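You operate a simulated robot arm through the tools that you are given. There is no shell and no other tool.

You are at the controls of a simulated robot arm. One attempt, no reset.

## Task
Open and close the valve levers named on the yellow repair block, then reset the alarm.
Fine: first open the one after OPEN, then close the two after CLOSE, each to its stop, so that one line's lamp goes dark; push the black reset button on the air ring board; leave the other levers and the block.

The check looks at the end state, three seconds after you hand in, the way a careful person would. Anything else that was tipped, shoved, dropped, spilled or broken makes it a failure.

## Robot
A 6-joint arm with a two-finger parallel gripper, fixed in place. Base frame: the origin is on the floor under the middle of its stand, x ahead of it, y to its left, z up; the work surface is at about z = 0.814. Readings come in m, rad, newtons and seconds.
It reaches about 1.347 m from its shoulder. Its first joint turns from -2.897 to 2.897 rad. Payload 3.91 kg.
Tool frame: the origin (TCP) lies between the finger pads and is the grasp point; the fingertips stand 0.03 m ahead of it; z points along the fingers, y is the line along which they close. The gripper opens to 0.11 m. The fingers are 0.02 m wide and 0.01 m thick; the gripper's body (0.048 by 0.112 m) begins 0.055 m behind the TCP.
Orientation is that of the tool frame in the base frame, as a unit quaternion [w, x, y, z]. With the fingers straight down and closing along the base's y, the tool's x points along the base's -x, its y along +y and its z along -z.

## Interface
- The arm moves only by the tool arm_command. Its arguments are lists of equal length, an entry for each row: "translation": the shift along the tool's x, y, z in m, a list of three; "dr": the turn, a rotation vector about the tool's x, y, z in degrees, a list of three; "claw": the gripper command, from -1 (fully open) to 1 (shut), values between in proportion. In form: {"translation": [[tx, ty, tz], ...], "dr": [[wx, wy, wz], ...], "claw": [claw, ...]}. A call has 1 to 20 rows; each row is the pose to reach, as a shift and turn from the pose commanded when the call began, along the tool's axes at that moment. A row lasts 0.2 s, in which the tool goes at most 0.05 m and 0.15 rad; a call with a longer step from one row to the next is refused whole, and so is a gripper value outside its range. A pose out of reach is approached as far as the arm can. The call stops where the force on the tool passes 80 N (or 10 N more than at its start, if that is more) or the arm is blocked; 0.2 s more then pass. The fingers move at their own pace (about 0.108 m/s each) and stop on an object; they squeeze with about 43 N. The grip force told is the motor's: it shows also when the fingers shut on nothing. Time passes only in rows, and 0.2 s behind the last, so rows that repeat a pose let the fingers close. The reply holds the time, the measured pose of the TCP, the force on the tool along the base axes, the opening and the grip force, in the units named above and with some noise, with the torque about the TCP (base axes, N m) and any sound that the robot's microphone picked up.
- Cameras (640 x 400 px; columns grow to the right, rows downward): "scene" is fixed at [0.2202, 0.5015, 1.4363]; the picture's right is [-0.90, -0.44, 0.00], its down [-0.32, 0.67, -0.67] and it looks along [0.29, -0.60, -0.74] (base axes); focal length 235 px, centre (320, 200). "wrist" rides on the gripper at [0.072, 0.017, -0.103] in the tool frame; the picture's right is [-0.23, 0.97, 0.00], its down [-0.76, -0.18, -0.62] and it looks along [-0.61, -0.14, 0.78] (tool axes); focal length 222 px, centre (320, 200). There is no depth. A picture from a camera that has moved, and an enlarged one, comes with that camera's place and axes in the base frame and with its lens.
- get_image(camera): a new picture of that camera. The clock stands still meanwhile.
- zoom(camera, box): a new picture of the part [left, top, right, bottom] of that camera's present view, enlarged. The clock stands still meanwhile.
- hand_in(): hands the job in; it is judged then, once.

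Nothing tells you positions but the pictures and the camera data. Unless the task says otherwise, let go and move clear before handing in.

The tools are called after "Emit:" as name(argument=value, ...) on one line, values as JSON. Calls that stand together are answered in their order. arm_command: Moves the arm, as the interface text tells. Its arguments: {"type":"object","properties":{"translation":{"type":"array"},"dr":{"type":"array"},"claw":{"type":"array"}},"required":["translation","dr","claw"]} The other tools are called the same way: get_image (camera) takes a picture; zoom (camera, box) takes an enlarged picture of a part of a camera's view; hand_in () hands the job in.

At the start:

```text
time: 0.0
tool_pos: [0.7425, -0.1053, 1.1319]
ee_rot: [0.001, 0.0, 1.0, -0.001]
wrist_force: [1.1, 0.5, 0.2]
torque: [-0.01, 0.01, 0.0]
grip_width: 0.1102
finger_force: 0.0
```

scene: 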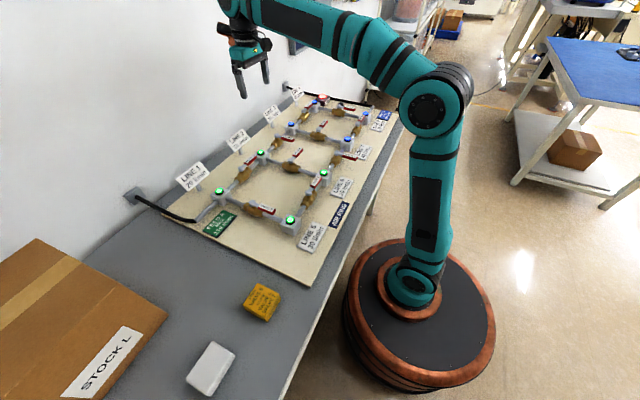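
wrist: 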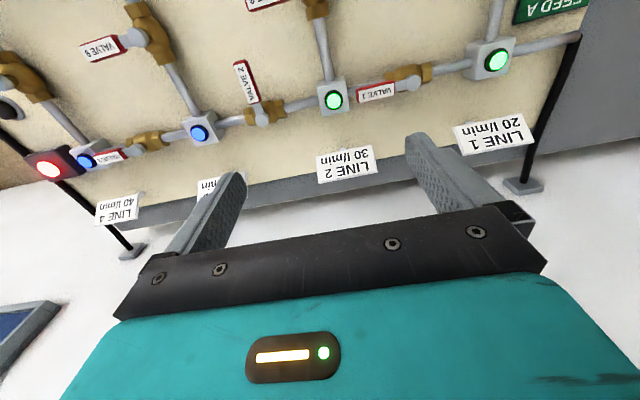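

I see a ring board with valves and lamps, a yellow block in the foreground, and a box. I'll zoom in on the block and the board to read the labels.

Emit:
zoom(camera="scene", box=[230, 275, 294, 325])

Emit:
zoom(camera="scene", box=[170, 130, 360, 260])

Emit:
zoom(camera="scene", box=[260, 80, 410, 180])

Emit:
zoom(camera="wrist", box=[0, 0, 320, 200])

Emit:
zoom(camera="wrist", box=[300, 0, 620, 200])

```text
8.00 times, centred on (262, 300) of scene
camera zoom: at [0.2202, 0.5015, 1.4363], right [-0.9, -0.44, 0.0], down [-0.32, 0.67, -0.67], along [0.29, -0.6, -0.74], focal length 1877 px, centre (784, -600)
```

zoom: 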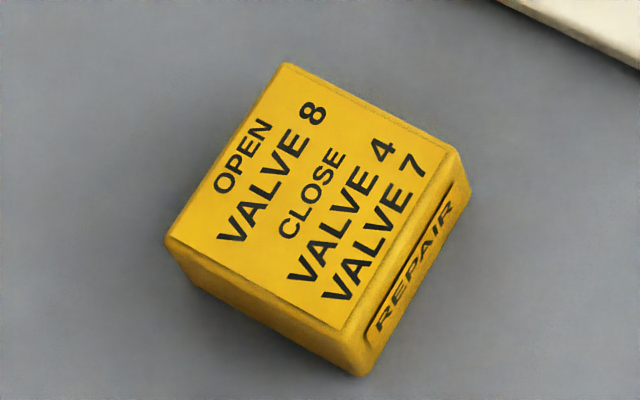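

```text
3.08 times, centred on (265, 195) of scene
camera zoom: at [0.2202, 0.5015, 1.4363], right [-0.9, -0.44, 0.0], down [-0.32, 0.67, -0.67], along [0.29, -0.6, -0.74], focal length 722 px, centre (489, 215)
```

zoom: 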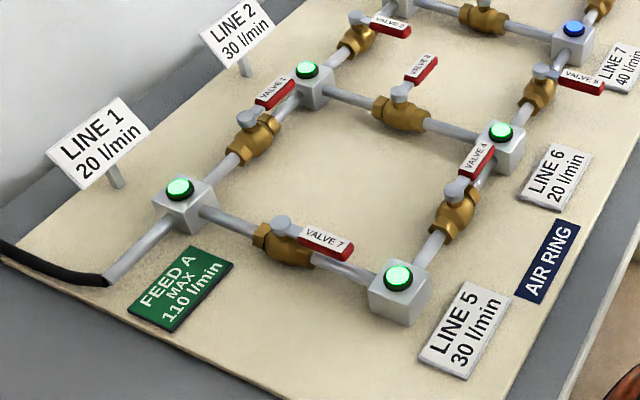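

```text
4.00 times, centred on (335, 130) of scene
camera zoom: at [0.2202, 0.5015, 1.4363], right [-0.9, -0.44, 0.0], down [-0.32, 0.67, -0.67], along [0.29, -0.6, -0.74], focal length 939 px, centre (260, 480)
```

zoom: 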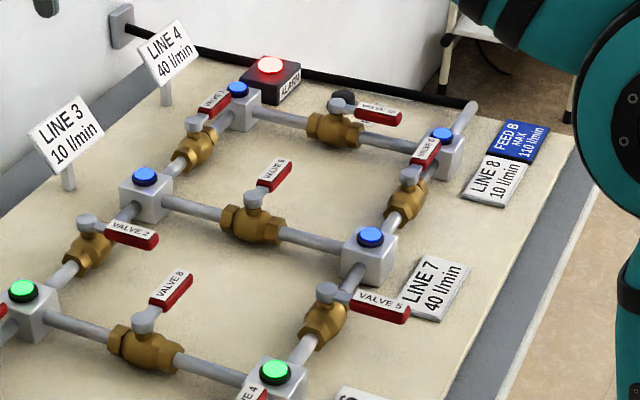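

```text
2.00 times, centred on (160, 100) of wrist
camera zoom: at [0.6703, -0.0888, 1.2352], right [0.23, 0.97, 0.0], down [0.76, -0.18, 0.62], along [0.61, -0.14, -0.78], focal length 444 px, centre (640, 400)
```

zoom: 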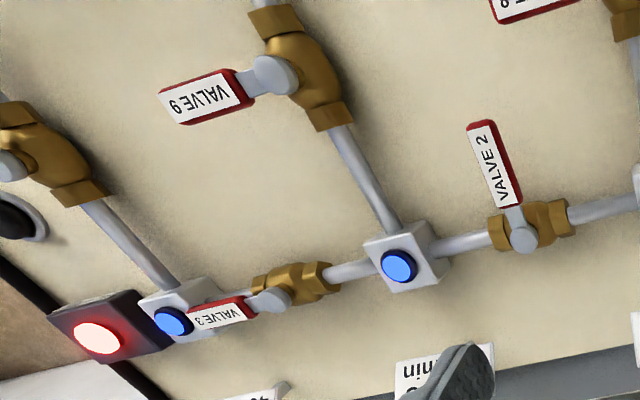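

```text
2.00 times, centred on (460, 100) of wrist
camera zoom: at [0.6703, -0.0888, 1.2352], right [0.23, 0.97, 0.0], down [0.76, -0.18, 0.62], along [0.61, -0.14, -0.78], focal length 444 px, centre (40, 400)
```

zoom: 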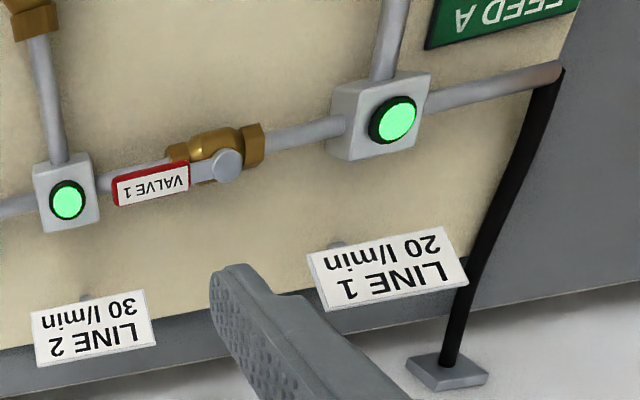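

The block says OPEN VALVE 8, then CLOSE VALVE 4 and VALVE 7. The board appears square with the base axes. I'll move the wrist camera back and up for a good overview of the board.

Emit:
arm_command(translation=[[0.03, 0, -0.015], [0.06, 0, -0.03], [0.09, 0, -0.045], [0.12, 0, -0.06], [0.15, 0, -0.075], [0.18, 0, -0.09], [0.21, 0, -0.105], [0.24, 0, -0.12]], dr=[[0, 0, 0], [0, 0, 0], [0, 0, 0], [0, 0, 0], [0, 0, 0], [0, 0, 0], [0, 0, 0], [0, 0, 0]], claw=[1, 1, 1, 1, 1, 1, 1, 1])

Emit:
get_image(camera="wrist")

Emit:
get_image(camera="scene")

```text
time: 1.8
tool_pos: [0.5039, -0.1056, 1.251]
ee_rot: [0.0, 0.0, 1.0, 0.0]
wrist_force: [0.8, -0.4, -0.2]
torque: [0.0, 0.06, 0.02]
grip_width: 0.0
finger_force: 37.5
```

```text
taken
camera wrist: at [0.4314, -0.0893, 1.3543], right [0.23, 0.97, 0.0], down [0.76, -0.18, 0.62], along [0.61, -0.14, -0.78], focal length 222 px, centre (320, 200)
```

wrist: 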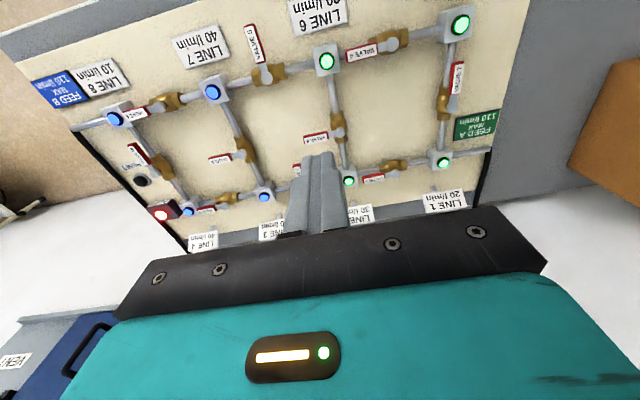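

```text
taken
```

scene: 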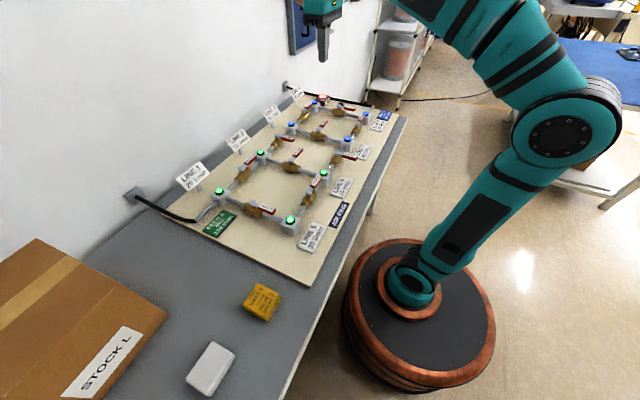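

I have an overview. Zooming in for details of valves 4, 7, 8 and the reset button.

Emit:
zoom(camera="wrist", box=[280, 0, 520, 150])

Emit:
zoom(camera="wrist", box=[260, 80, 500, 230])

Emit:
zoom(camera="wrist", box=[80, 80, 320, 230])

Emit:
zoom(camera="wrist", box=[80, 120, 208, 200])

```text
2.67 times, centred on (400, 75) of wrist
camera zoom: at [0.4314, -0.0893, 1.3543], right [0.23, 0.97, 0.0], down [0.76, -0.18, 0.62], along [0.61, -0.14, -0.78], focal length 592 px, centre (107, 533)
```

zoom: 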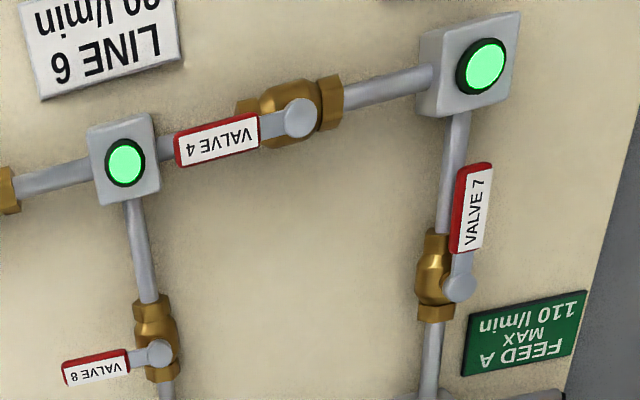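

```text
2.67 times, centred on (380, 155) of wrist
camera zoom: at [0.4314, -0.0893, 1.3543], right [0.23, 0.97, 0.0], down [0.76, -0.18, 0.62], along [0.61, -0.14, -0.78], focal length 592 px, centre (160, 320)
```

zoom: 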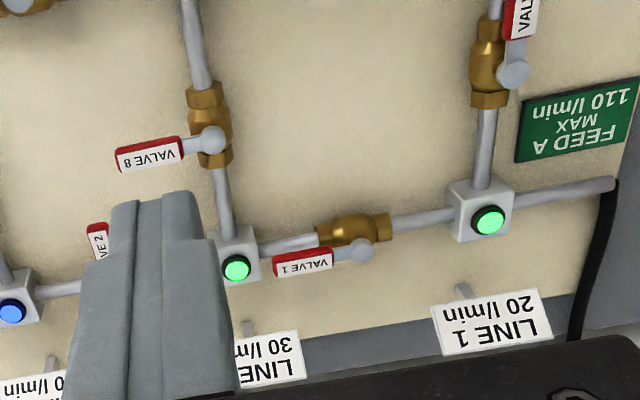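

```text
2.67 times, centred on (200, 155) of wrist
camera zoom: at [0.4314, -0.0893, 1.3543], right [0.23, 0.97, 0.0], down [0.76, -0.18, 0.62], along [0.61, -0.14, -0.78], focal length 592 px, centre (640, 320)
```

zoom: 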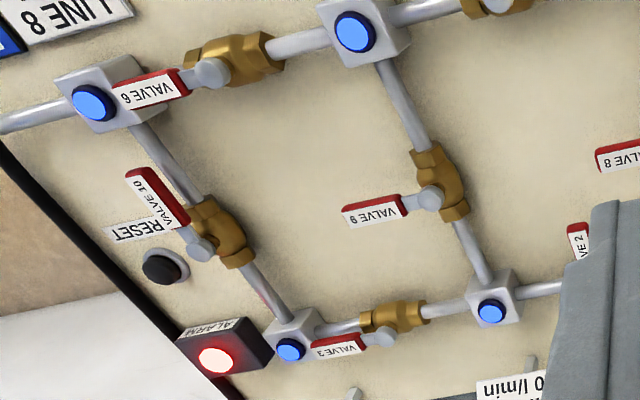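

```text
5.00 times, centred on (144, 160) of wrist
camera zoom: at [0.4314, -0.0893, 1.3543], right [0.23, 0.97, 0.0], down [0.76, -0.18, 0.62], along [0.61, -0.14, -0.78], focal length 1111 px, centre (1200, 400)
```

zoom: 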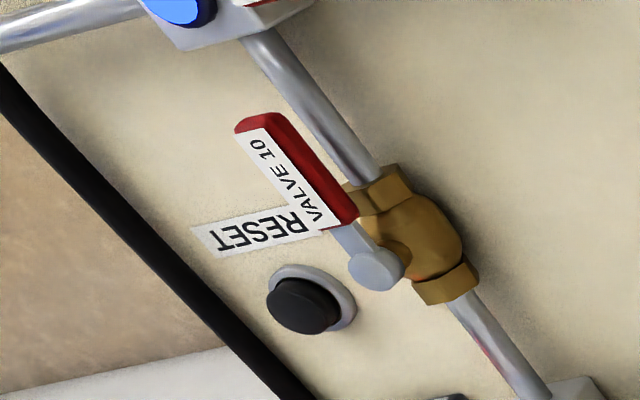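

Valve 8 (stem about x 0.632, y -0.091) has its lever pointing -y and is closed. Valves 4 and 7 lie along their pipes and are open. I'll move with shut fingers to above the +x side of valve 8's handle and check the view there.

Emit:
arm_command(translation=[[-0.0205, -0.006, 0.034], [-0.041, -0.0125, 0.068], [-0.0615, -0.019, 0.102], [-0.082, -0.025, 0.136], [-0.1025, -0.0315, 0.17], [-0.123, -0.038, 0.204], [-0.1435, -0.044, 0.238], [-0.164, -0.051, 0.271]], dr=[[0, 0, 0], [0, 0, 0], [0, 0, 0], [0, 0, 0], [0, 0, 0], [0, 0, 0], [0, 0, 0], [0, 0, 0]], claw=[1, 1, 1, 1, 1, 1, 1, 1])

Emit:
get_image(camera="wrist")

Emit:
zoom(camera="scene", box=[210, 90, 370, 190])

```text
time: 3.6
tool_pos: [0.6657, -0.157, 0.9797]
ee_rot: [0.001, 0.0, 1.0, -0.001]
wrist_force: [-1.0, -0.4, -0.1]
torque: [-0.03, 0.01, 0.01]
grip_width: 0.0001
finger_force: 37.9
```

```text
taken
camera wrist: at [0.5939, -0.14, 1.084], right [0.23, 0.97, 0.0], down [0.76, -0.18, 0.63], along [0.61, -0.14, -0.78], focal length 222 px, centre (320, 200)
```

wrist: 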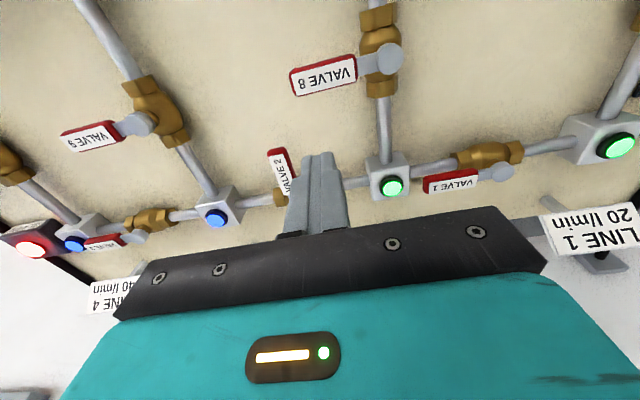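

```text
4.00 times, centred on (290, 140) of scene
camera zoom: at [0.2202, 0.5015, 1.4363], right [-0.9, -0.44, 0.0], down [-0.32, 0.67, -0.67], along [0.29, -0.6, -0.74], focal length 939 px, centre (440, 440)
```

zoom: 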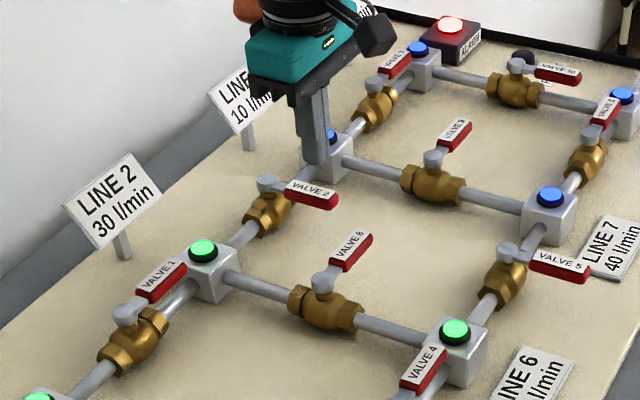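

The fingers are on the +x side of valve 8's handle, at about (0.666, -0.157). Lowering so the tips sit at handle height but above pipe height.

Emit:
arm_command(translation=[[0, 0, 0.03], [0, 0, 0.06], [0, 0, 0.085], [0, 0, 0.1]], dr=[[0, 0, 0], [0, 0, 0], [0, 0, 0], [0, 0, 0]], claw=[1, 1, 1, 1])

Emit:
get_image(camera="wrist")

Emit:
zoom(camera="scene", box=[240, 110, 352, 180])

```text
time: 4.6
tool_pos: [0.6665, -0.1561, 0.8807]
ee_rot: [0.001, -0.001, 1.0, 0.0]
wrist_force: [0.1, 0.3, 0.4]
torque: [0.01, -0.03, 0.0]
grip_width: 0.0003
finger_force: 38.2
```

```text
taken
camera wrist: at [0.5941, -0.1402, 0.9842], right [0.23, 0.97, 0.0], down [0.76, -0.18, 0.62], along [0.61, -0.14, -0.78], focal length 222 px, centre (320, 200)
```

wrist: 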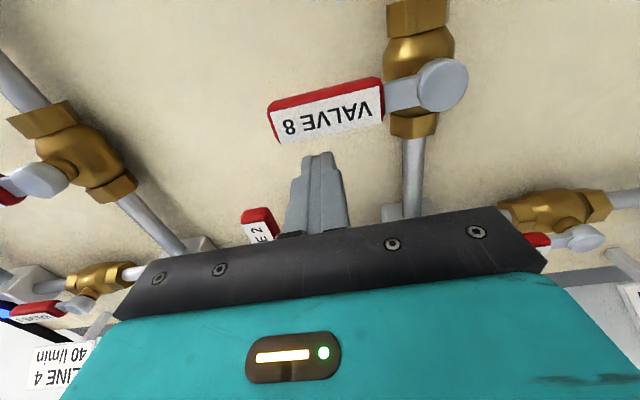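

```text
5.71 times, centred on (296, 145) of scene
camera zoom: at [0.2202, 0.5015, 1.4363], right [-0.9, -0.44, 0.0], down [-0.32, 0.67, -0.67], along [0.29, -0.6, -0.74], focal length 1341 px, centre (457, 514)
```

zoom: 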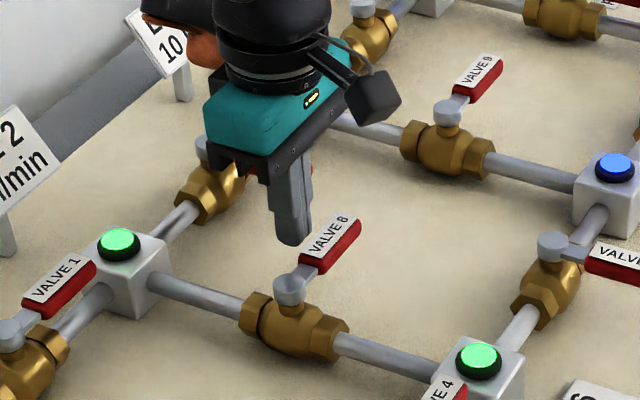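

The tips sit beside valve 8's handle, whose top is about z = 0.869. Now I'll sweep along an arc around the stem to turn the lever from -y toward -x (open).

Emit:
arm_command(translation=[[0.0064, 0.0004, 0.1], [0.0127, 0.0008, 0.1]], dr=[[0, 0, 0], [0, 0, 0]], claw=[1, 1])

```text
refused: row 1 steps farther than a row can; nothing moved
```

The call was refused because I left the old depth offset in. I'll redo it with zero depth change.

Emit:
arm_command(translation=[[0.0064, 0.0004, 0], [0.0127, 0.0008, 0], [0.0216, -0.0012, 0], [0.0305, -0.0026, 0]], dr=[[0, 0, 0], [0, 0, 0], [0, 0, 0], [0, 0, 0]], claw=[1, 1, 1, 1])

Emit:
get_image(camera="wrist")

```text
time: 5.6
tool_pos: [0.6357, -0.1599, 0.8811]
ee_rot: [0.001, 0.0, 1.0, -0.001]
wrist_force: [0.1, 0.0, 0.4]
torque: [0.0, -0.03, -0.02]
grip_width: 0.0003
finger_force: 38.1
```

```text
taken
camera wrist: at [0.5644, -0.1427, 0.9843], right [0.23, 0.97, 0.0], down [0.76, -0.18, 0.62], along [0.61, -0.14, -0.78], focal length 222 px, centre (320, 200)
```

wrist: 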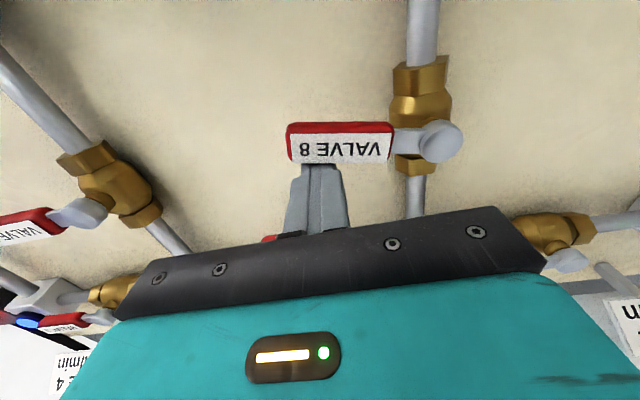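

The lever follows and has turned about 15°. Continuing the arc to about 15° before the stop.

Emit:
arm_command(translation=[[0.0091, 0.0002, 0], [0.0181, 0.0012, 0], [0.0269, 0.0038, 0], [0.0353, 0.0071, 0], [0.0431, 0.0119, 0], [0.0504, 0.0173, 0], [0.0567, 0.0239, 0], [0.0622, 0.031, 0]], dr=[[0, 0, 0], [0, 0, 0], [0, 0, 0], [0, 0, 0], [0, 0, 0], [0, 0, 0], [0, 0, 0], [0, 0, 0]], claw=[1, 1, 1, 1, 1, 1, 1, 1])

Emit:
get_image(camera="wrist")

Emit:
zoom(camera="scene", box=[240, 110, 352, 180])

```text
time: 7.4
tool_pos: [0.5749, -0.1274, 0.882]
ee_rot: [0.0, 0.001, 1.0, -0.001]
wrist_force: [-0.9, -0.4, 0.3]
torque: [0.0, 0.03, 0.01]
grip_width: 0.0
finger_force: 38.2
```

```text
taken
camera wrist: at [0.5016, -0.1114, 0.9842], right [0.23, 0.97, 0.0], down [0.76, -0.18, 0.62], along [0.61, -0.14, -0.78], focal length 222 px, centre (320, 200)
```

wrist: 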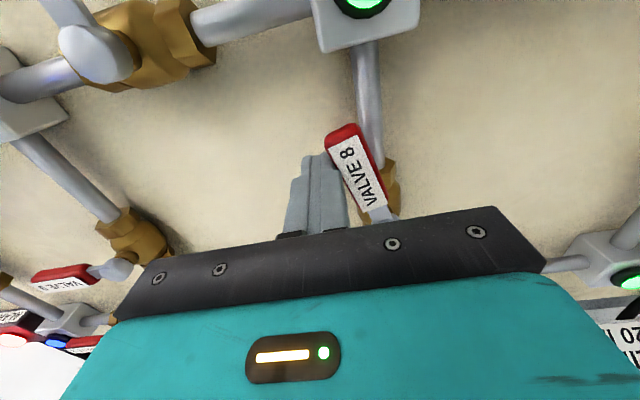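

```text
5.71 times, centred on (296, 145) of scene
camera zoom: at [0.2202, 0.5015, 1.4363], right [-0.9, -0.44, 0.0], down [-0.32, 0.67, -0.67], along [0.29, -0.6, -0.74], focal length 1341 px, centre (457, 514)
```

zoom: 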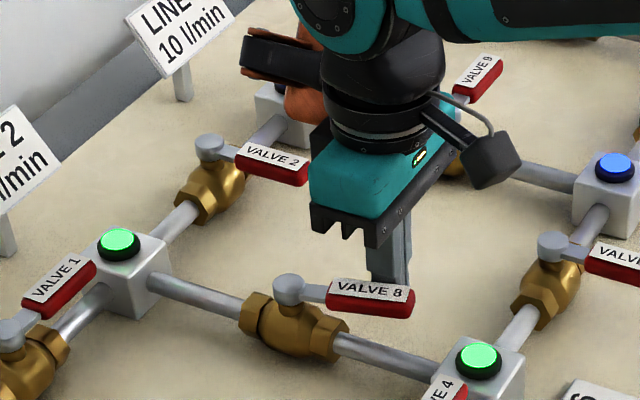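

Valve 8 is nearly open, about 12° short. Continuing in small steps to the stop while watching the force.

Emit:
arm_command(translation=[[0.0045, 0.008, 0], [0.008, 0.0145, 0]], dr=[[0, 0, 0], [0, 0, 0]], claw=[1, 1])

Emit:
get_image(camera="wrist")

Emit:
zoom(camera="scene", box=[240, 110, 352, 180])

```text
time: 8.0
tool_pos: [0.5662, -0.1135, 0.8817]
ee_rot: [0.0, 0.0, 1.0, -0.001]
wrist_force: [-0.2, -0.4, -0.8]
torque: [0.0, 0.02, -0.03]
grip_width: 0.0
finger_force: 37.6
```

```text
taken
camera wrist: at [0.4937, -0.0973, 0.9841], right [0.23, 0.97, 0.0], down [0.76, -0.18, 0.62], along [0.61, -0.14, -0.78], focal length 222 px, centre (320, 200)
```

wrist: 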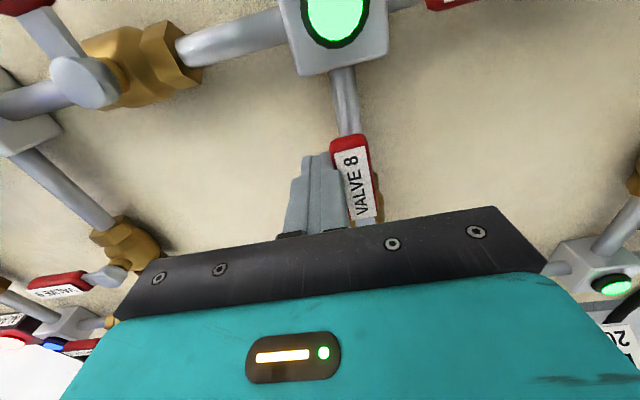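

```text
5.71 times, centred on (296, 145) of scene
camera zoom: at [0.2202, 0.5015, 1.4363], right [-0.9, -0.44, 0.0], down [-0.32, 0.67, -0.67], along [0.29, -0.6, -0.74], focal length 1341 px, centre (457, 514)
```

zoom: 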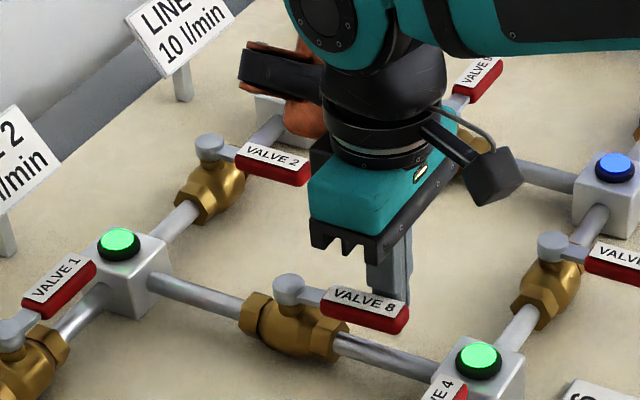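

Almost parallel to the pipe. Nudging +y in 2 mm steps to feel the stop.

Emit:
arm_command(translation=[[0, 0.002, 0], [0, 0.004, 0]], dr=[[0, 0, 0], [0, 0, 0]], claw=[1, 1])

```text
time: 8.6
tool_pos: [0.5662, -0.1101, 0.8817]
ee_rot: [0.001, 0.0, 1.0, 0.0]
wrist_force: [-0.4, -1.8, -1.0]
torque: [-0.02, 0.04, -0.02]
grip_width: 0.0002
finger_force: 38.4
```

Emit:
arm_command(translation=[[0, 0.0015, 0], [0, 0.003, 0]], dr=[[0, 0, 0], [0, 0, 0]], claw=[1, 1])

Emit:
get_image(camera="wrist")

```text
time: 9.2
tool_pos: [0.5665, -0.1095, 0.8809]
ee_rot: [0.001, 0.001, 1.0, 0.0]
wrist_force: [-3.4, -32.3, -0.7]
torque: [-0.47, 0.04, -0.11]
grip_width: 0.0
finger_force: 38.1
```

```text
taken
camera wrist: at [0.4936, -0.0922, 0.9842], right [0.23, 0.97, 0.0], down [0.76, -0.18, 0.62], along [0.61, -0.14, -0.78], focal length 222 px, centre (320, 200)
```

wrist: 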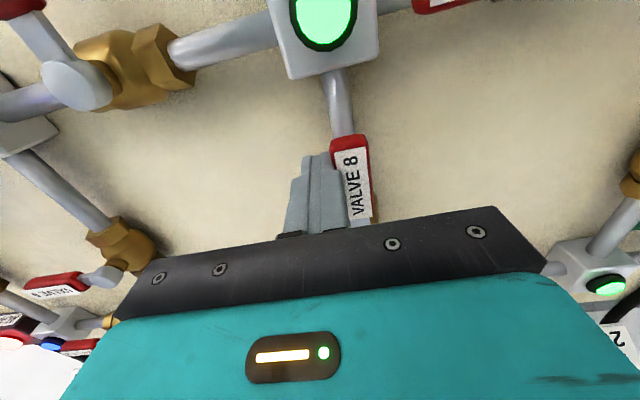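

Force rose to 32 N, so valve 8 is at its open stop. Backing off in -y, then lifting, and checking the lamps.

Emit:
arm_command(translation=[[0, -0.01, 0], [0, -0.025, 0], [0, -0.025, -0.03], [0, -0.025, -0.07], [0, -0.025, -0.11]], dr=[[0, 0, 0], [0, 0, 0], [0, 0, 0], [0, 0, 0], [0, 0, 0]], claw=[1, 1, 1, 1, 1])

Emit:
get_image(camera="wrist")

Emit:
get_image(camera="scene")

Emit:
zoom(camera="scene", box=[170, 130, 360, 260])

```text
time: 10.4
tool_pos: [0.5656, -0.1334, 0.9914]
ee_rot: [0.001, -0.001, 1.0, -0.001]
wrist_force: [-0.1, 0.2, 0.5]
torque: [-0.03, 0.02, -0.01]
grip_width: 0.0
finger_force: 37.9
```

```text
taken
camera wrist: at [0.4936, -0.1158, 1.094], right [0.23, 0.97, 0.0], down [0.76, -0.18, 0.62], along [0.61, -0.14, -0.78], focal length 222 px, centre (320, 200)
```

wrist: 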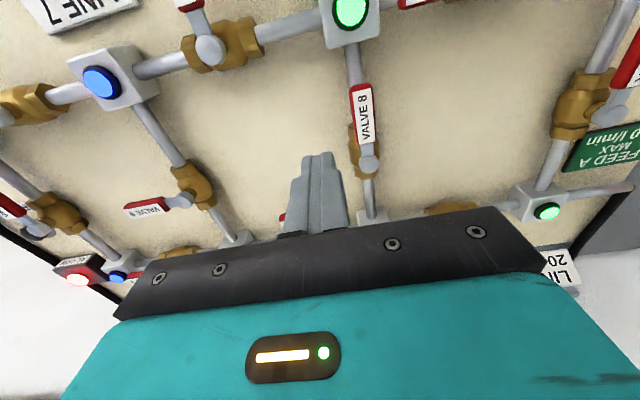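

```text
taken
```

scene: 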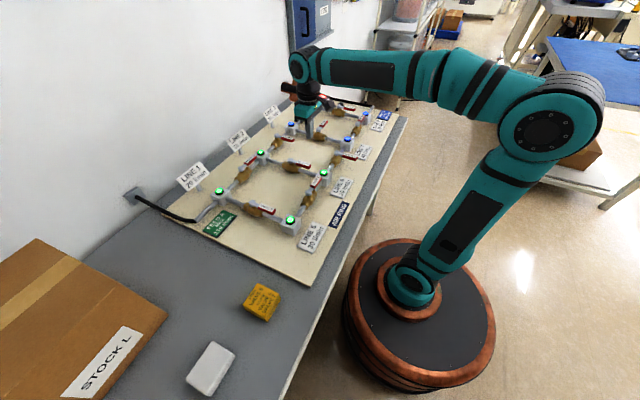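

```text
3.08 times, centred on (265, 195) of scene
camera zoom: at [0.2202, 0.5015, 1.4363], right [-0.9, -0.44, 0.0], down [-0.32, 0.67, -0.67], along [0.29, -0.6, -0.74], focal length 722 px, centre (489, 215)
```

zoom: 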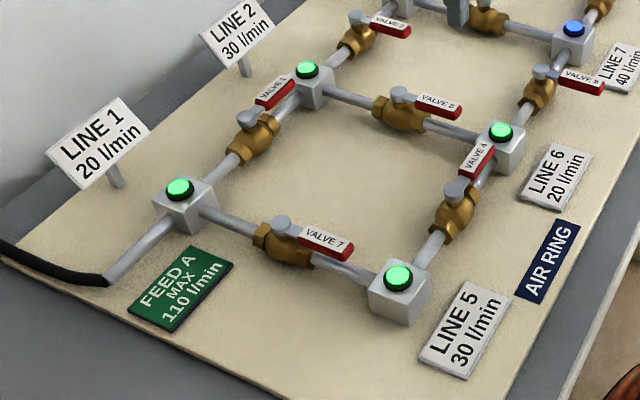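

Valve 8 is open with all lamps still lit. Next is valve 4 (stem about 0.492, 0.030). I'll move above the +x side of its handle.

Emit:
arm_command(translation=[[0.01, 0.0245, 0], [0.02, 0.049, 0], [0.03, 0.0735, 0], [0.04, 0.0975, 0]], dr=[[0, 0, 0], [0, 0, 0], [0, 0, 0], [0, 0, 0]], claw=[1, 1, 1, 1])

Emit:
get_image(camera="wrist")

Emit:
zoom(camera="scene", box=[240, 130, 400, 230])

```text
time: 11.4
tool_pos: [0.526, -0.0346, 0.9904]
ee_rot: [0.001, 0.0, 1.0, -0.001]
wrist_force: [1.0, -0.8, -0.2]
torque: [0.0, 0.01, -0.01]
grip_width: 0.0001
finger_force: 37.2
```

```text
taken
camera wrist: at [0.4542, -0.0174, 1.0937], right [0.23, 0.97, 0.0], down [0.76, -0.18, 0.62], along [0.61, -0.14, -0.78], focal length 222 px, centre (320, 200)
```

wrist: 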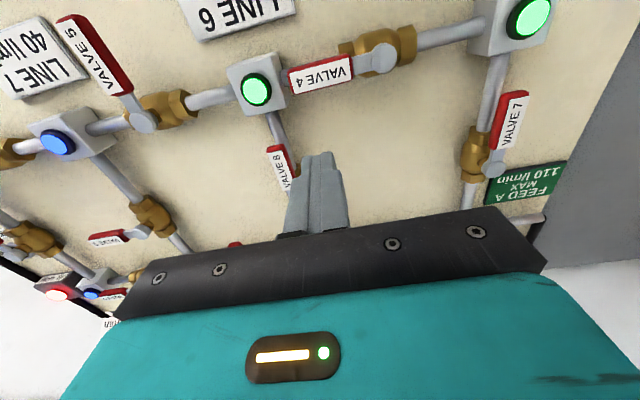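

```text
4.00 times, centred on (320, 180) of scene
camera zoom: at [0.2202, 0.5015, 1.4363], right [-0.9, -0.44, 0.0], down [-0.32, 0.67, -0.67], along [0.29, -0.6, -0.74], focal length 939 px, centre (320, 280)
```

zoom: 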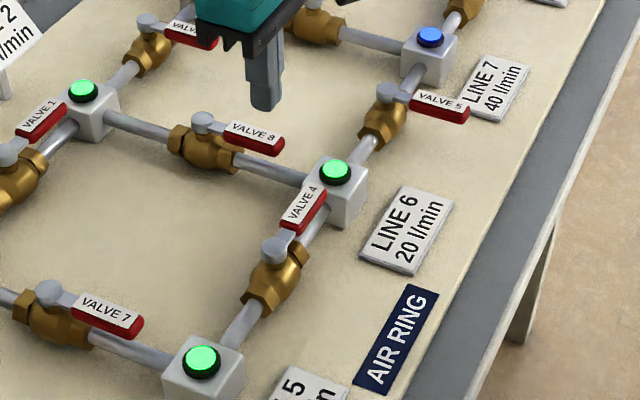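

Clear. Descending beside valve 4's handle.

Emit:
arm_command(translation=[[0, 0, 0.03], [0, 0, 0.06], [0, 0, 0.09], [0, 0, 0.109]], dr=[[0, 0, 0], [0, 0, 0], [0, 0, 0], [0, 0, 0]], claw=[1, 1, 1, 1])

Emit:
get_image(camera="wrist")

Emit:
zoom(camera="scene", box=[264, 145, 376, 215])

```text
time: 12.4
tool_pos: [0.527, -0.034, 0.882]
ee_rot: [0.001, 0.001, 1.0, -0.001]
wrist_force: [-0.4, 0.0, -0.2]
torque: [-0.01, 0.02, -0.01]
grip_width: 0.0001
finger_force: 37.7
```

```text
taken
camera wrist: at [0.4535, -0.0173, 0.9849], right [0.23, 0.97, 0.0], down [0.76, -0.18, 0.62], along [0.61, -0.14, -0.78], focal length 222 px, centre (320, 200)
```

wrist: 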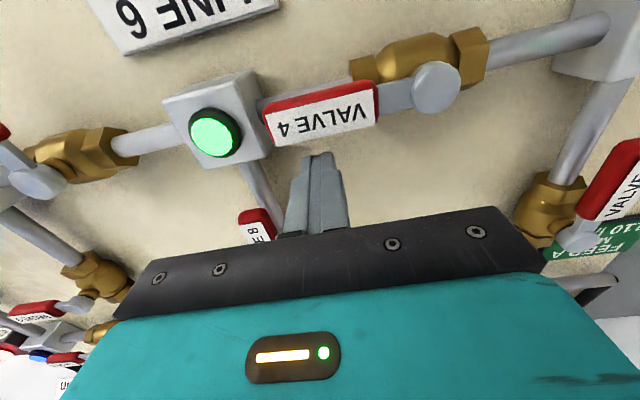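

```text
5.71 times, centred on (320, 180) of scene
camera zoom: at [0.2202, 0.5015, 1.4363], right [-0.9, -0.44, 0.0], down [-0.32, 0.67, -0.67], along [0.29, -0.6, -0.74], focal length 1341 px, centre (320, 314)
```

zoom: 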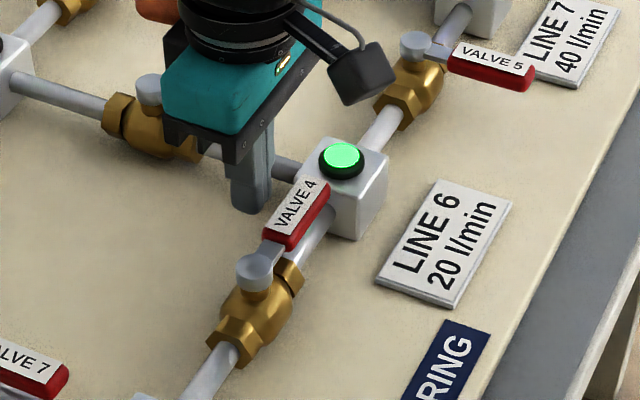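

Positioned next to valve 4's handle with the tips at z of about 0.852, above the pipe. Sweeping its lever from -y toward -x (closed).

Emit:
arm_command(translation=[[0.0068, 0, 0], [0.0135, 0, 0], [0.0222, -0.002, 0], [0.0308, -0.0035, 0], [0.0396, -0.0033, 0], [0.0484, -0.0024, 0], [0.0569, 0.0, 0], [0.0652, 0.0031, 0], [0.0728, 0.0077, 0], [0.0799, 0.0129, 0], [0.0861, 0.0193, 0], [0.0916, 0.0261, 0]], dr=[[0, 0, 0], [0, 0, 0], [0, 0, 0], [0, 0, 0], [0, 0, 0], [0, 0, 0], [0, 0, 0], [0, 0, 0], [0, 0, 0], [0, 0, 0], [0, 0, 0], [0, 0, 0]], claw=[1, 1, 1, 1, 1, 1, 1, 1, 1, 1, 1, 1])

Emit:
get_image(camera="wrist")

Emit:
zoom(camera="scene", box=[264, 145, 376, 215])

```text
time: 15.0
tool_pos: [0.4336, -0.0083, 0.8816]
ee_rot: [0.0, -0.001, 1.0, -0.001]
wrist_force: [0.4, -1.1, -0.1]
torque: [-0.01, 0.01, -0.01]
grip_width: 0.0
finger_force: 37.6
```

```text
taken
camera wrist: at [0.3622, 0.0084, 0.9852], right [0.23, 0.97, 0.0], down [0.76, -0.18, 0.62], along [0.61, -0.14, -0.78], focal length 222 px, centre (320, 200)
```

wrist: 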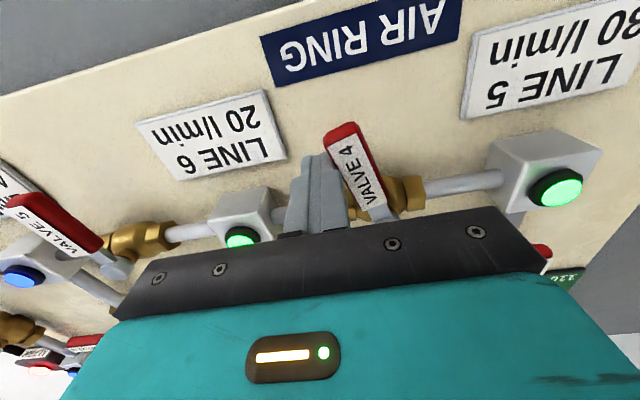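

```text
5.71 times, centred on (320, 180) of scene
camera zoom: at [0.2202, 0.5015, 1.4363], right [-0.9, -0.44, 0.0], down [-0.32, 0.67, -0.67], along [0.29, -0.6, -0.74], focal length 1341 px, centre (320, 314)
```

zoom: 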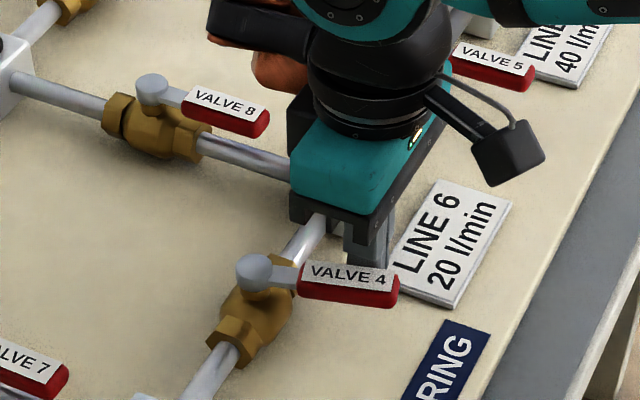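

Nearly closed. Finishing valve 4 to its stop in small steps.

Emit:
arm_command(translation=[[0.0045, 0.008, 0], [0.0079, 0.0145, 0], [0.0079, 0.0165, 0], [0.0079, 0.0185, 0]], dr=[[0, 0, 0], [0, 0, 0], [0, 0, 0], [0, 0, 0]], claw=[1, 1, 1, 1])

```text
time: 16.0
tool_pos: [0.4261, 0.0092, 0.8818]
ee_rot: [0.001, 0.0, 1.0, 0.0]
wrist_force: [-1.4, -1.7, -0.1]
torque: [-0.04, -0.02, 0.0]
grip_width: 0.0003
finger_force: 37.4
```

Emit:
arm_command(translation=[[0, 0.0015, 0], [0, 0.003, 0]], dr=[[0, 0, 0], [0, 0, 0]], claw=[1, 1])

Emit:
get_image(camera="wrist")

```text
time: 16.6
tool_pos: [0.4262, 0.0113, 0.8817]
ee_rot: [0.001, 0.001, 1.0, 0.0]
wrist_force: [-3.6, -40.3, 4.0]
torque: [-0.54, 0.08, -0.16]
grip_width: 0.0
finger_force: 37.2
```

```text
taken
camera wrist: at [0.3541, 0.028, 0.9848], right [0.23, 0.97, 0.0], down [0.76, -0.18, 0.62], along [0.61, -0.14, -0.78], focal length 222 px, centre (320, 200)
```

wrist: 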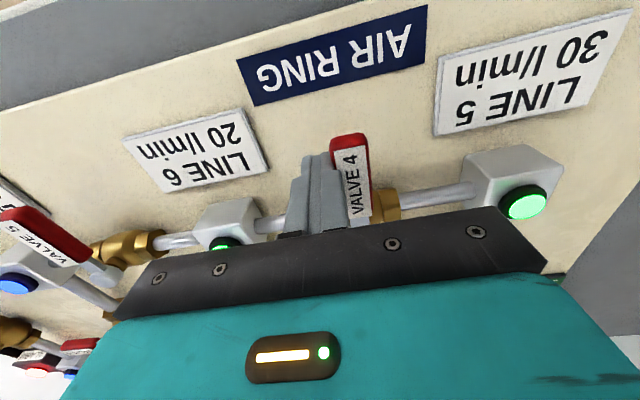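

40 N means valve 4 is at its closed stop. Backing off, lifting, and moving over to the +y side of valve 7's handle (stem about 0.634, 0.151).

Emit:
arm_command(translation=[[0, -0.01, 0], [0, -0.022, 0], [0, -0.022, -0.04], [0, -0.022, -0.08], [0, -0.022, -0.11], [-0.0236, 0.0097, -0.11], [-0.0472, 0.0414, -0.11], [-0.0708, 0.0731, -0.11], [-0.0943, 0.1048, -0.11], [-0.1179, 0.1365, -0.11], [-0.1415, 0.1704, -0.11]], dr=[[0, 0, 0], [0, 0, 0], [0, 0, 0], [0, 0, 0], [0, 0, 0], [0, 0, 0], [0, 0, 0], [0, 0, 0], [0, 0, 0], [0, 0, 0], [0, 0, 0]], claw=[1, 1, 1, 1, 1, 1, 1, 1, 1, 1, 1])

Emit:
get_image(camera="wrist")

Emit:
zoom(camera="scene", box=[190, 140, 350, 240])

```text
time: 19.0
tool_pos: [0.5669, 0.1845, 0.9929]
ee_rot: [0.002, 0.0, 1.0, -0.001]
wrist_force: [0.7, -0.5, 0.2]
torque: [0.03, -0.02, 0.01]
grip_width: 0.0002
finger_force: 38.0
```

```text
taken
camera wrist: at [0.4945, 0.2017, 1.0961], right [0.23, 0.97, 0.0], down [0.76, -0.18, 0.62], along [0.61, -0.14, -0.78], focal length 222 px, centre (320, 200)
```

wrist: 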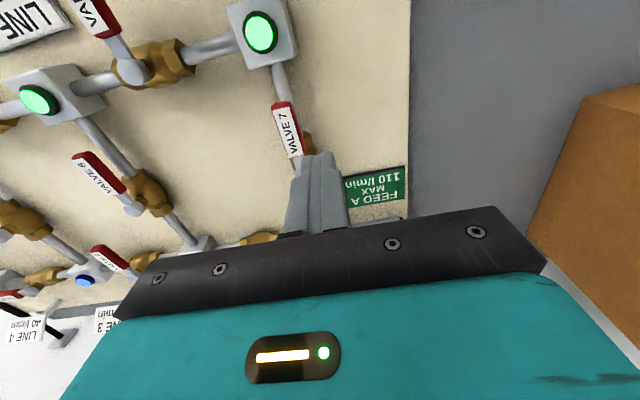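

```text
4.00 times, centred on (270, 190) of scene
camera zoom: at [0.2202, 0.5015, 1.4363], right [-0.9, -0.44, 0.0], down [-0.32, 0.67, -0.67], along [0.29, -0.6, -0.74], focal length 939 px, centre (520, 240)
```

zoom: 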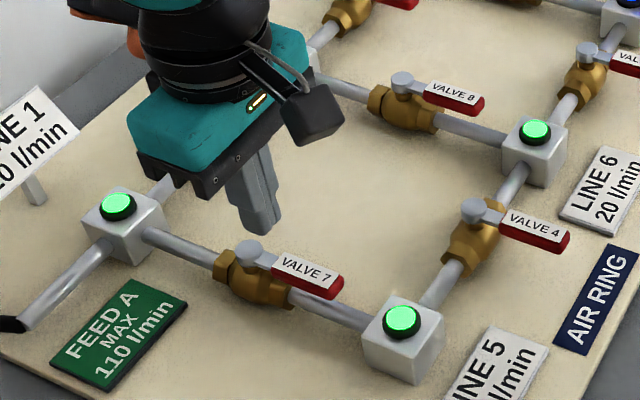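

Finger is clear on the +y side of valve 7's handle. Descending.

Emit:
arm_command(translation=[[0, 0, 0.03], [0, 0, 0.06], [0, 0, 0.09], [0, 0, 0.11]], dr=[[0, 0, 0], [0, 0, 0], [0, 0, 0], [0, 0, 0]], claw=[1, 1, 1, 1])

Emit:
get_image(camera="wrist")

Emit:
zoom(camera="scene", box=[200, 160, 312, 230])

```text
time: 20.0
tool_pos: [0.5678, 0.1845, 0.8822]
ee_rot: [0.001, 0.0, 1.0, -0.002]
wrist_force: [-0.5, -1.0, -0.2]
torque: [0.01, -0.02, 0.0]
grip_width: 0.0003
finger_force: 37.9
```

```text
taken
camera wrist: at [0.496, 0.201, 0.9849], right [0.23, 0.97, 0.0], down [0.76, -0.18, 0.62], along [0.61, -0.14, -0.78], focal length 222 px, centre (320, 200)
```

wrist: 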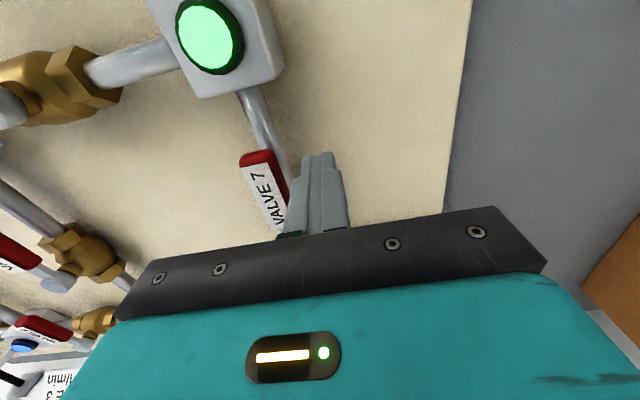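

```text
5.71 times, centred on (256, 195) of scene
camera zoom: at [0.2202, 0.5015, 1.4363], right [-0.9, -0.44, 0.0], down [-0.32, 0.67, -0.67], along [0.29, -0.6, -0.74], focal length 1341 px, centre (686, 229)
```

zoom: 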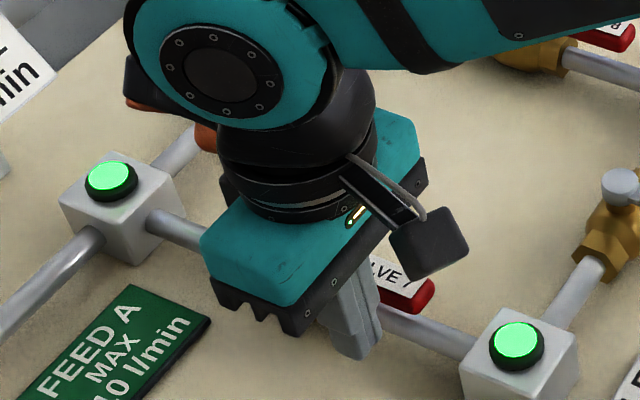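

Tips are beside valve 7's handle. Sweeping its lever from -x toward -y (closed).

Emit:
arm_command(translation=[[0.0005, -0.0057, 0], [0.001, -0.0113, 0], [0.0035, -0.0202, 0], [0.0044, -0.0291, 0]], dr=[[0, 0, 0], [0, 0, 0], [0, 0, 0], [0, 0, 0]], claw=[1, 1, 1, 1])

Emit:
get_image(camera="wrist")

```text
time: 21.0
tool_pos: [0.5645, 0.1546, 0.8826]
ee_rot: [0.001, 0.0, 1.0, -0.001]
wrist_force: [-0.3, 0.5, 0.8]
torque: [0.03, -0.05, -0.01]
grip_width: 0.0002
finger_force: 38.0
```

```text
taken
camera wrist: at [0.4913, 0.1715, 0.9849], right [0.23, 0.97, 0.0], down [0.76, -0.18, 0.62], along [0.61, -0.14, -0.78], focal length 222 px, centre (320, 200)
```

wrist: 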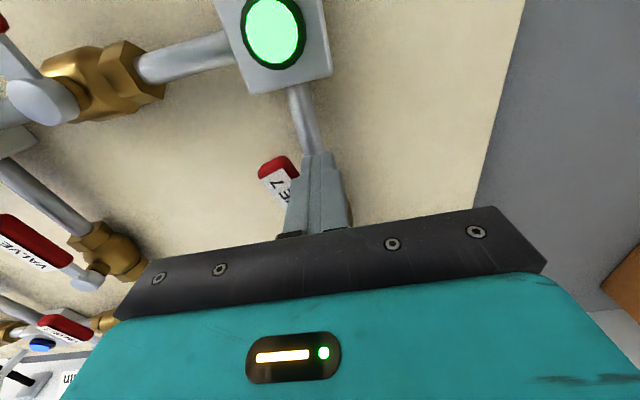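

Lever 7 follows. Continuing the arc.

Emit:
arm_command(translation=[[0.0001, -0.0091, 0], [-0.0012, -0.0181, 0], [-0.0036, -0.0269, 0], [-0.0071, -0.0353, 0], [-0.0117, -0.0431, 0], [-0.0173, -0.0504, 0], [-0.0238, -0.0568, 0], [-0.031, -0.0622, 0]], dr=[[0, 0, 0], [0, 0, 0], [0, 0, 0], [0, 0, 0], [0, 0, 0], [0, 0, 0], [0, 0, 0], [0, 0, 0]], claw=[1, 1, 1, 1, 1, 1, 1, 1])

Emit:
get_image(camera="wrist")

Emit:
zoom(camera="scene", box=[200, 150, 328, 230])

```text
time: 22.8
tool_pos: [0.5943, 0.0924, 0.8825]
ee_rot: [0.001, 0.0, 1.0, 0.0]
wrist_force: [0.4, -0.5, 0.1]
torque: [0.01, -0.01, 0.03]
grip_width: 0.0
finger_force: 38.3
```

```text
taken
camera wrist: at [0.5227, 0.1087, 0.985], right [0.23, 0.97, 0.0], down [0.76, -0.18, 0.62], along [0.61, -0.14, -0.78], focal length 222 px, centre (320, 200)
```

wrist: 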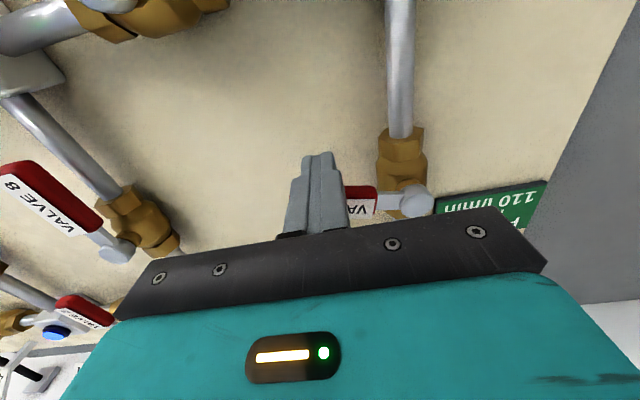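

```text
5.00 times, centred on (264, 190) of scene
camera zoom: at [0.2202, 0.5015, 1.4363], right [-0.9, -0.44, 0.0], down [-0.32, 0.67, -0.67], along [0.29, -0.6, -0.74], focal length 1173 px, centre (600, 250)
```

zoom: 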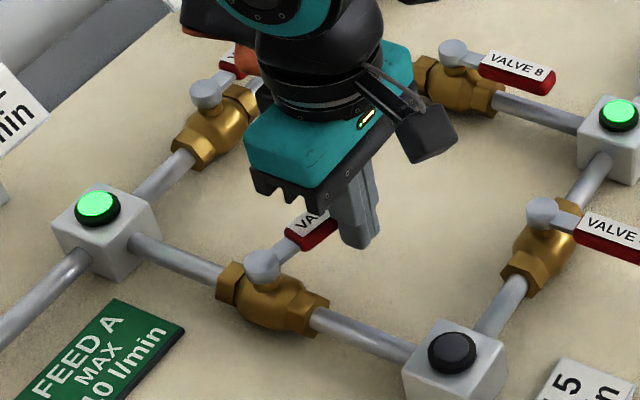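

Line 5's lamp has gone dark, but lever 7 still has a few degrees left. Continuing to its stop.

Emit:
arm_command(translation=[[-0.008, -0.0045, 0], [-0.0145, -0.008, 0], [-0.0165, -0.008, 0], [-0.0185, -0.008, 0]], dr=[[0, 0, 0], [0, 0, 0], [0, 0, 0], [0, 0, 0]], claw=[1, 1, 1, 1])

```text
time: 23.8
tool_pos: [0.6106, 0.0829, 0.8816]
ee_rot: [-0.002, 0.0, 1.0, -0.001]
wrist_force: [-59.1, -0.3, -7.3]
torque: [0.15, 0.87, 0.03]
grip_width: 0.0002
finger_force: 37.1
```

59 N in -x means lever 7 is against its stop. I'll check the picture before backing off.

Emit:
get_image(camera="wrist")

Emit:
zoom(camera="scene", box=[200, 150, 328, 230])

```text
taken
camera wrist: at [0.5385, 0.1011, 0.9848], right [0.23, 0.97, 0.0], down [0.76, -0.18, 0.62], along [0.61, -0.14, -0.78], focal length 222 px, centre (320, 200)
```

wrist: 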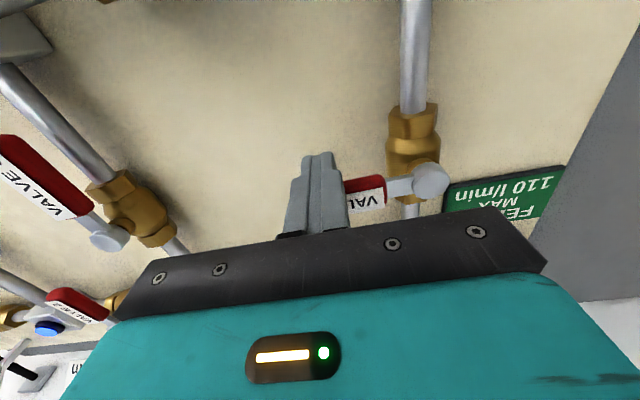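

```text
5.00 times, centred on (264, 190) of scene
camera zoom: at [0.2202, 0.5015, 1.4363], right [-0.9, -0.44, 0.0], down [-0.32, 0.67, -0.67], along [0.29, -0.6, -0.74], focal length 1173 px, centre (600, 250)
```

zoom: 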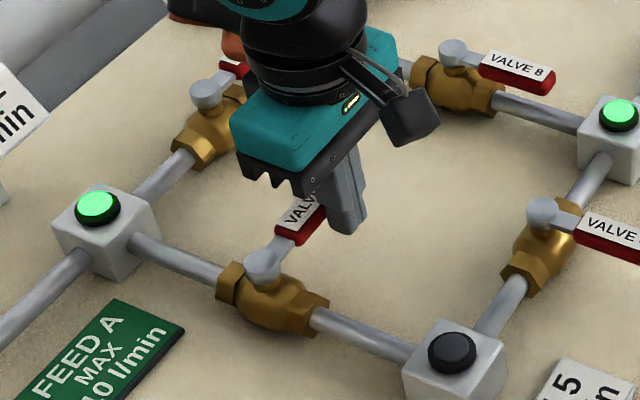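

Lever 7 is perpendicular and firm at the stop. Backing off in -x and lifting well clear, then looking over everything.

Emit:
arm_command(translation=[[0.01, 0, 0], [0.024, 0, 0], [0.024, 0, -0.04], [0.024, 0, -0.08], [0.024, 0, -0.12], [0.024, -0.03, -0.15], [0.024, -0.07, -0.17], [0.024, -0.11, -0.19], [0.024, -0.15, -0.21]], dr=[[0, 0, 0], [0, 0, 0], [0, 0, 0], [0, 0, 0], [0, 0, 0], [0, 0, 0], [0, 0, 0], [0, 0, 0], [0, 0, 0]], claw=[1, 1, 1, 1, 1, 1, 1, 1, 1])

Emit:
get_image(camera="wrist")

Emit:
zoom(camera="scene", box=[170, 130, 360, 260])

Emit:
zoom(camera="scene", box=[270, 80, 414, 170])

```text
time: 25.8
tool_pos: [0.589, -0.0653, 1.0917]
ee_rot: [0.0, 0.0, 1.0, -0.001]
wrist_force: [-0.5, 0.1, 0.0]
torque: [-0.02, 0.0, -0.01]
grip_width: 0.0001
finger_force: 37.7
```

```text
taken
camera wrist: at [0.5169, -0.0485, 1.1949], right [0.23, 0.97, 0.0], down [0.76, -0.18, 0.62], along [0.61, -0.14, -0.78], focal length 222 px, centre (320, 200)
```

wrist: 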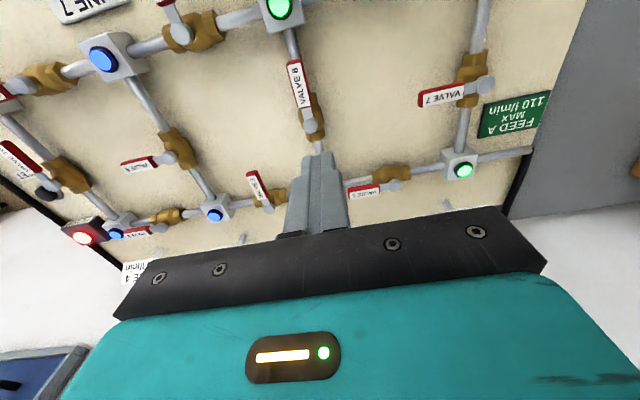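

```text
3.08 times, centred on (265, 195) of scene
camera zoom: at [0.2202, 0.5015, 1.4363], right [-0.9, -0.44, 0.0], down [-0.32, 0.67, -0.67], along [0.29, -0.6, -0.74], focal length 722 px, centre (489, 215)
```

zoom: 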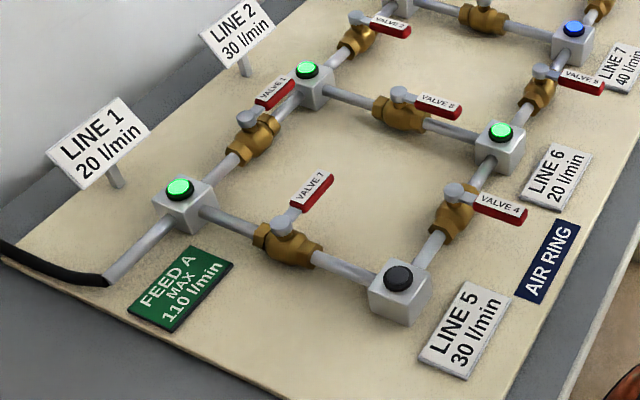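

```text
4.44 times, centred on (342, 125) of scene
camera zoom: at [0.2202, 0.5015, 1.4363], right [-0.9, -0.44, 0.0], down [-0.32, 0.67, -0.67], along [0.29, -0.6, -0.74], focal length 1043 px, centre (222, 533)
```

zoom: 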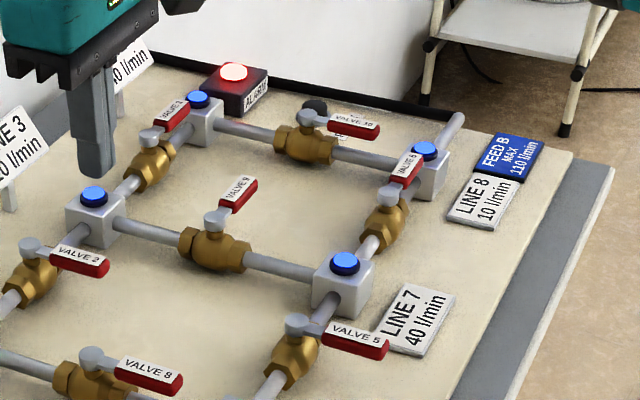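

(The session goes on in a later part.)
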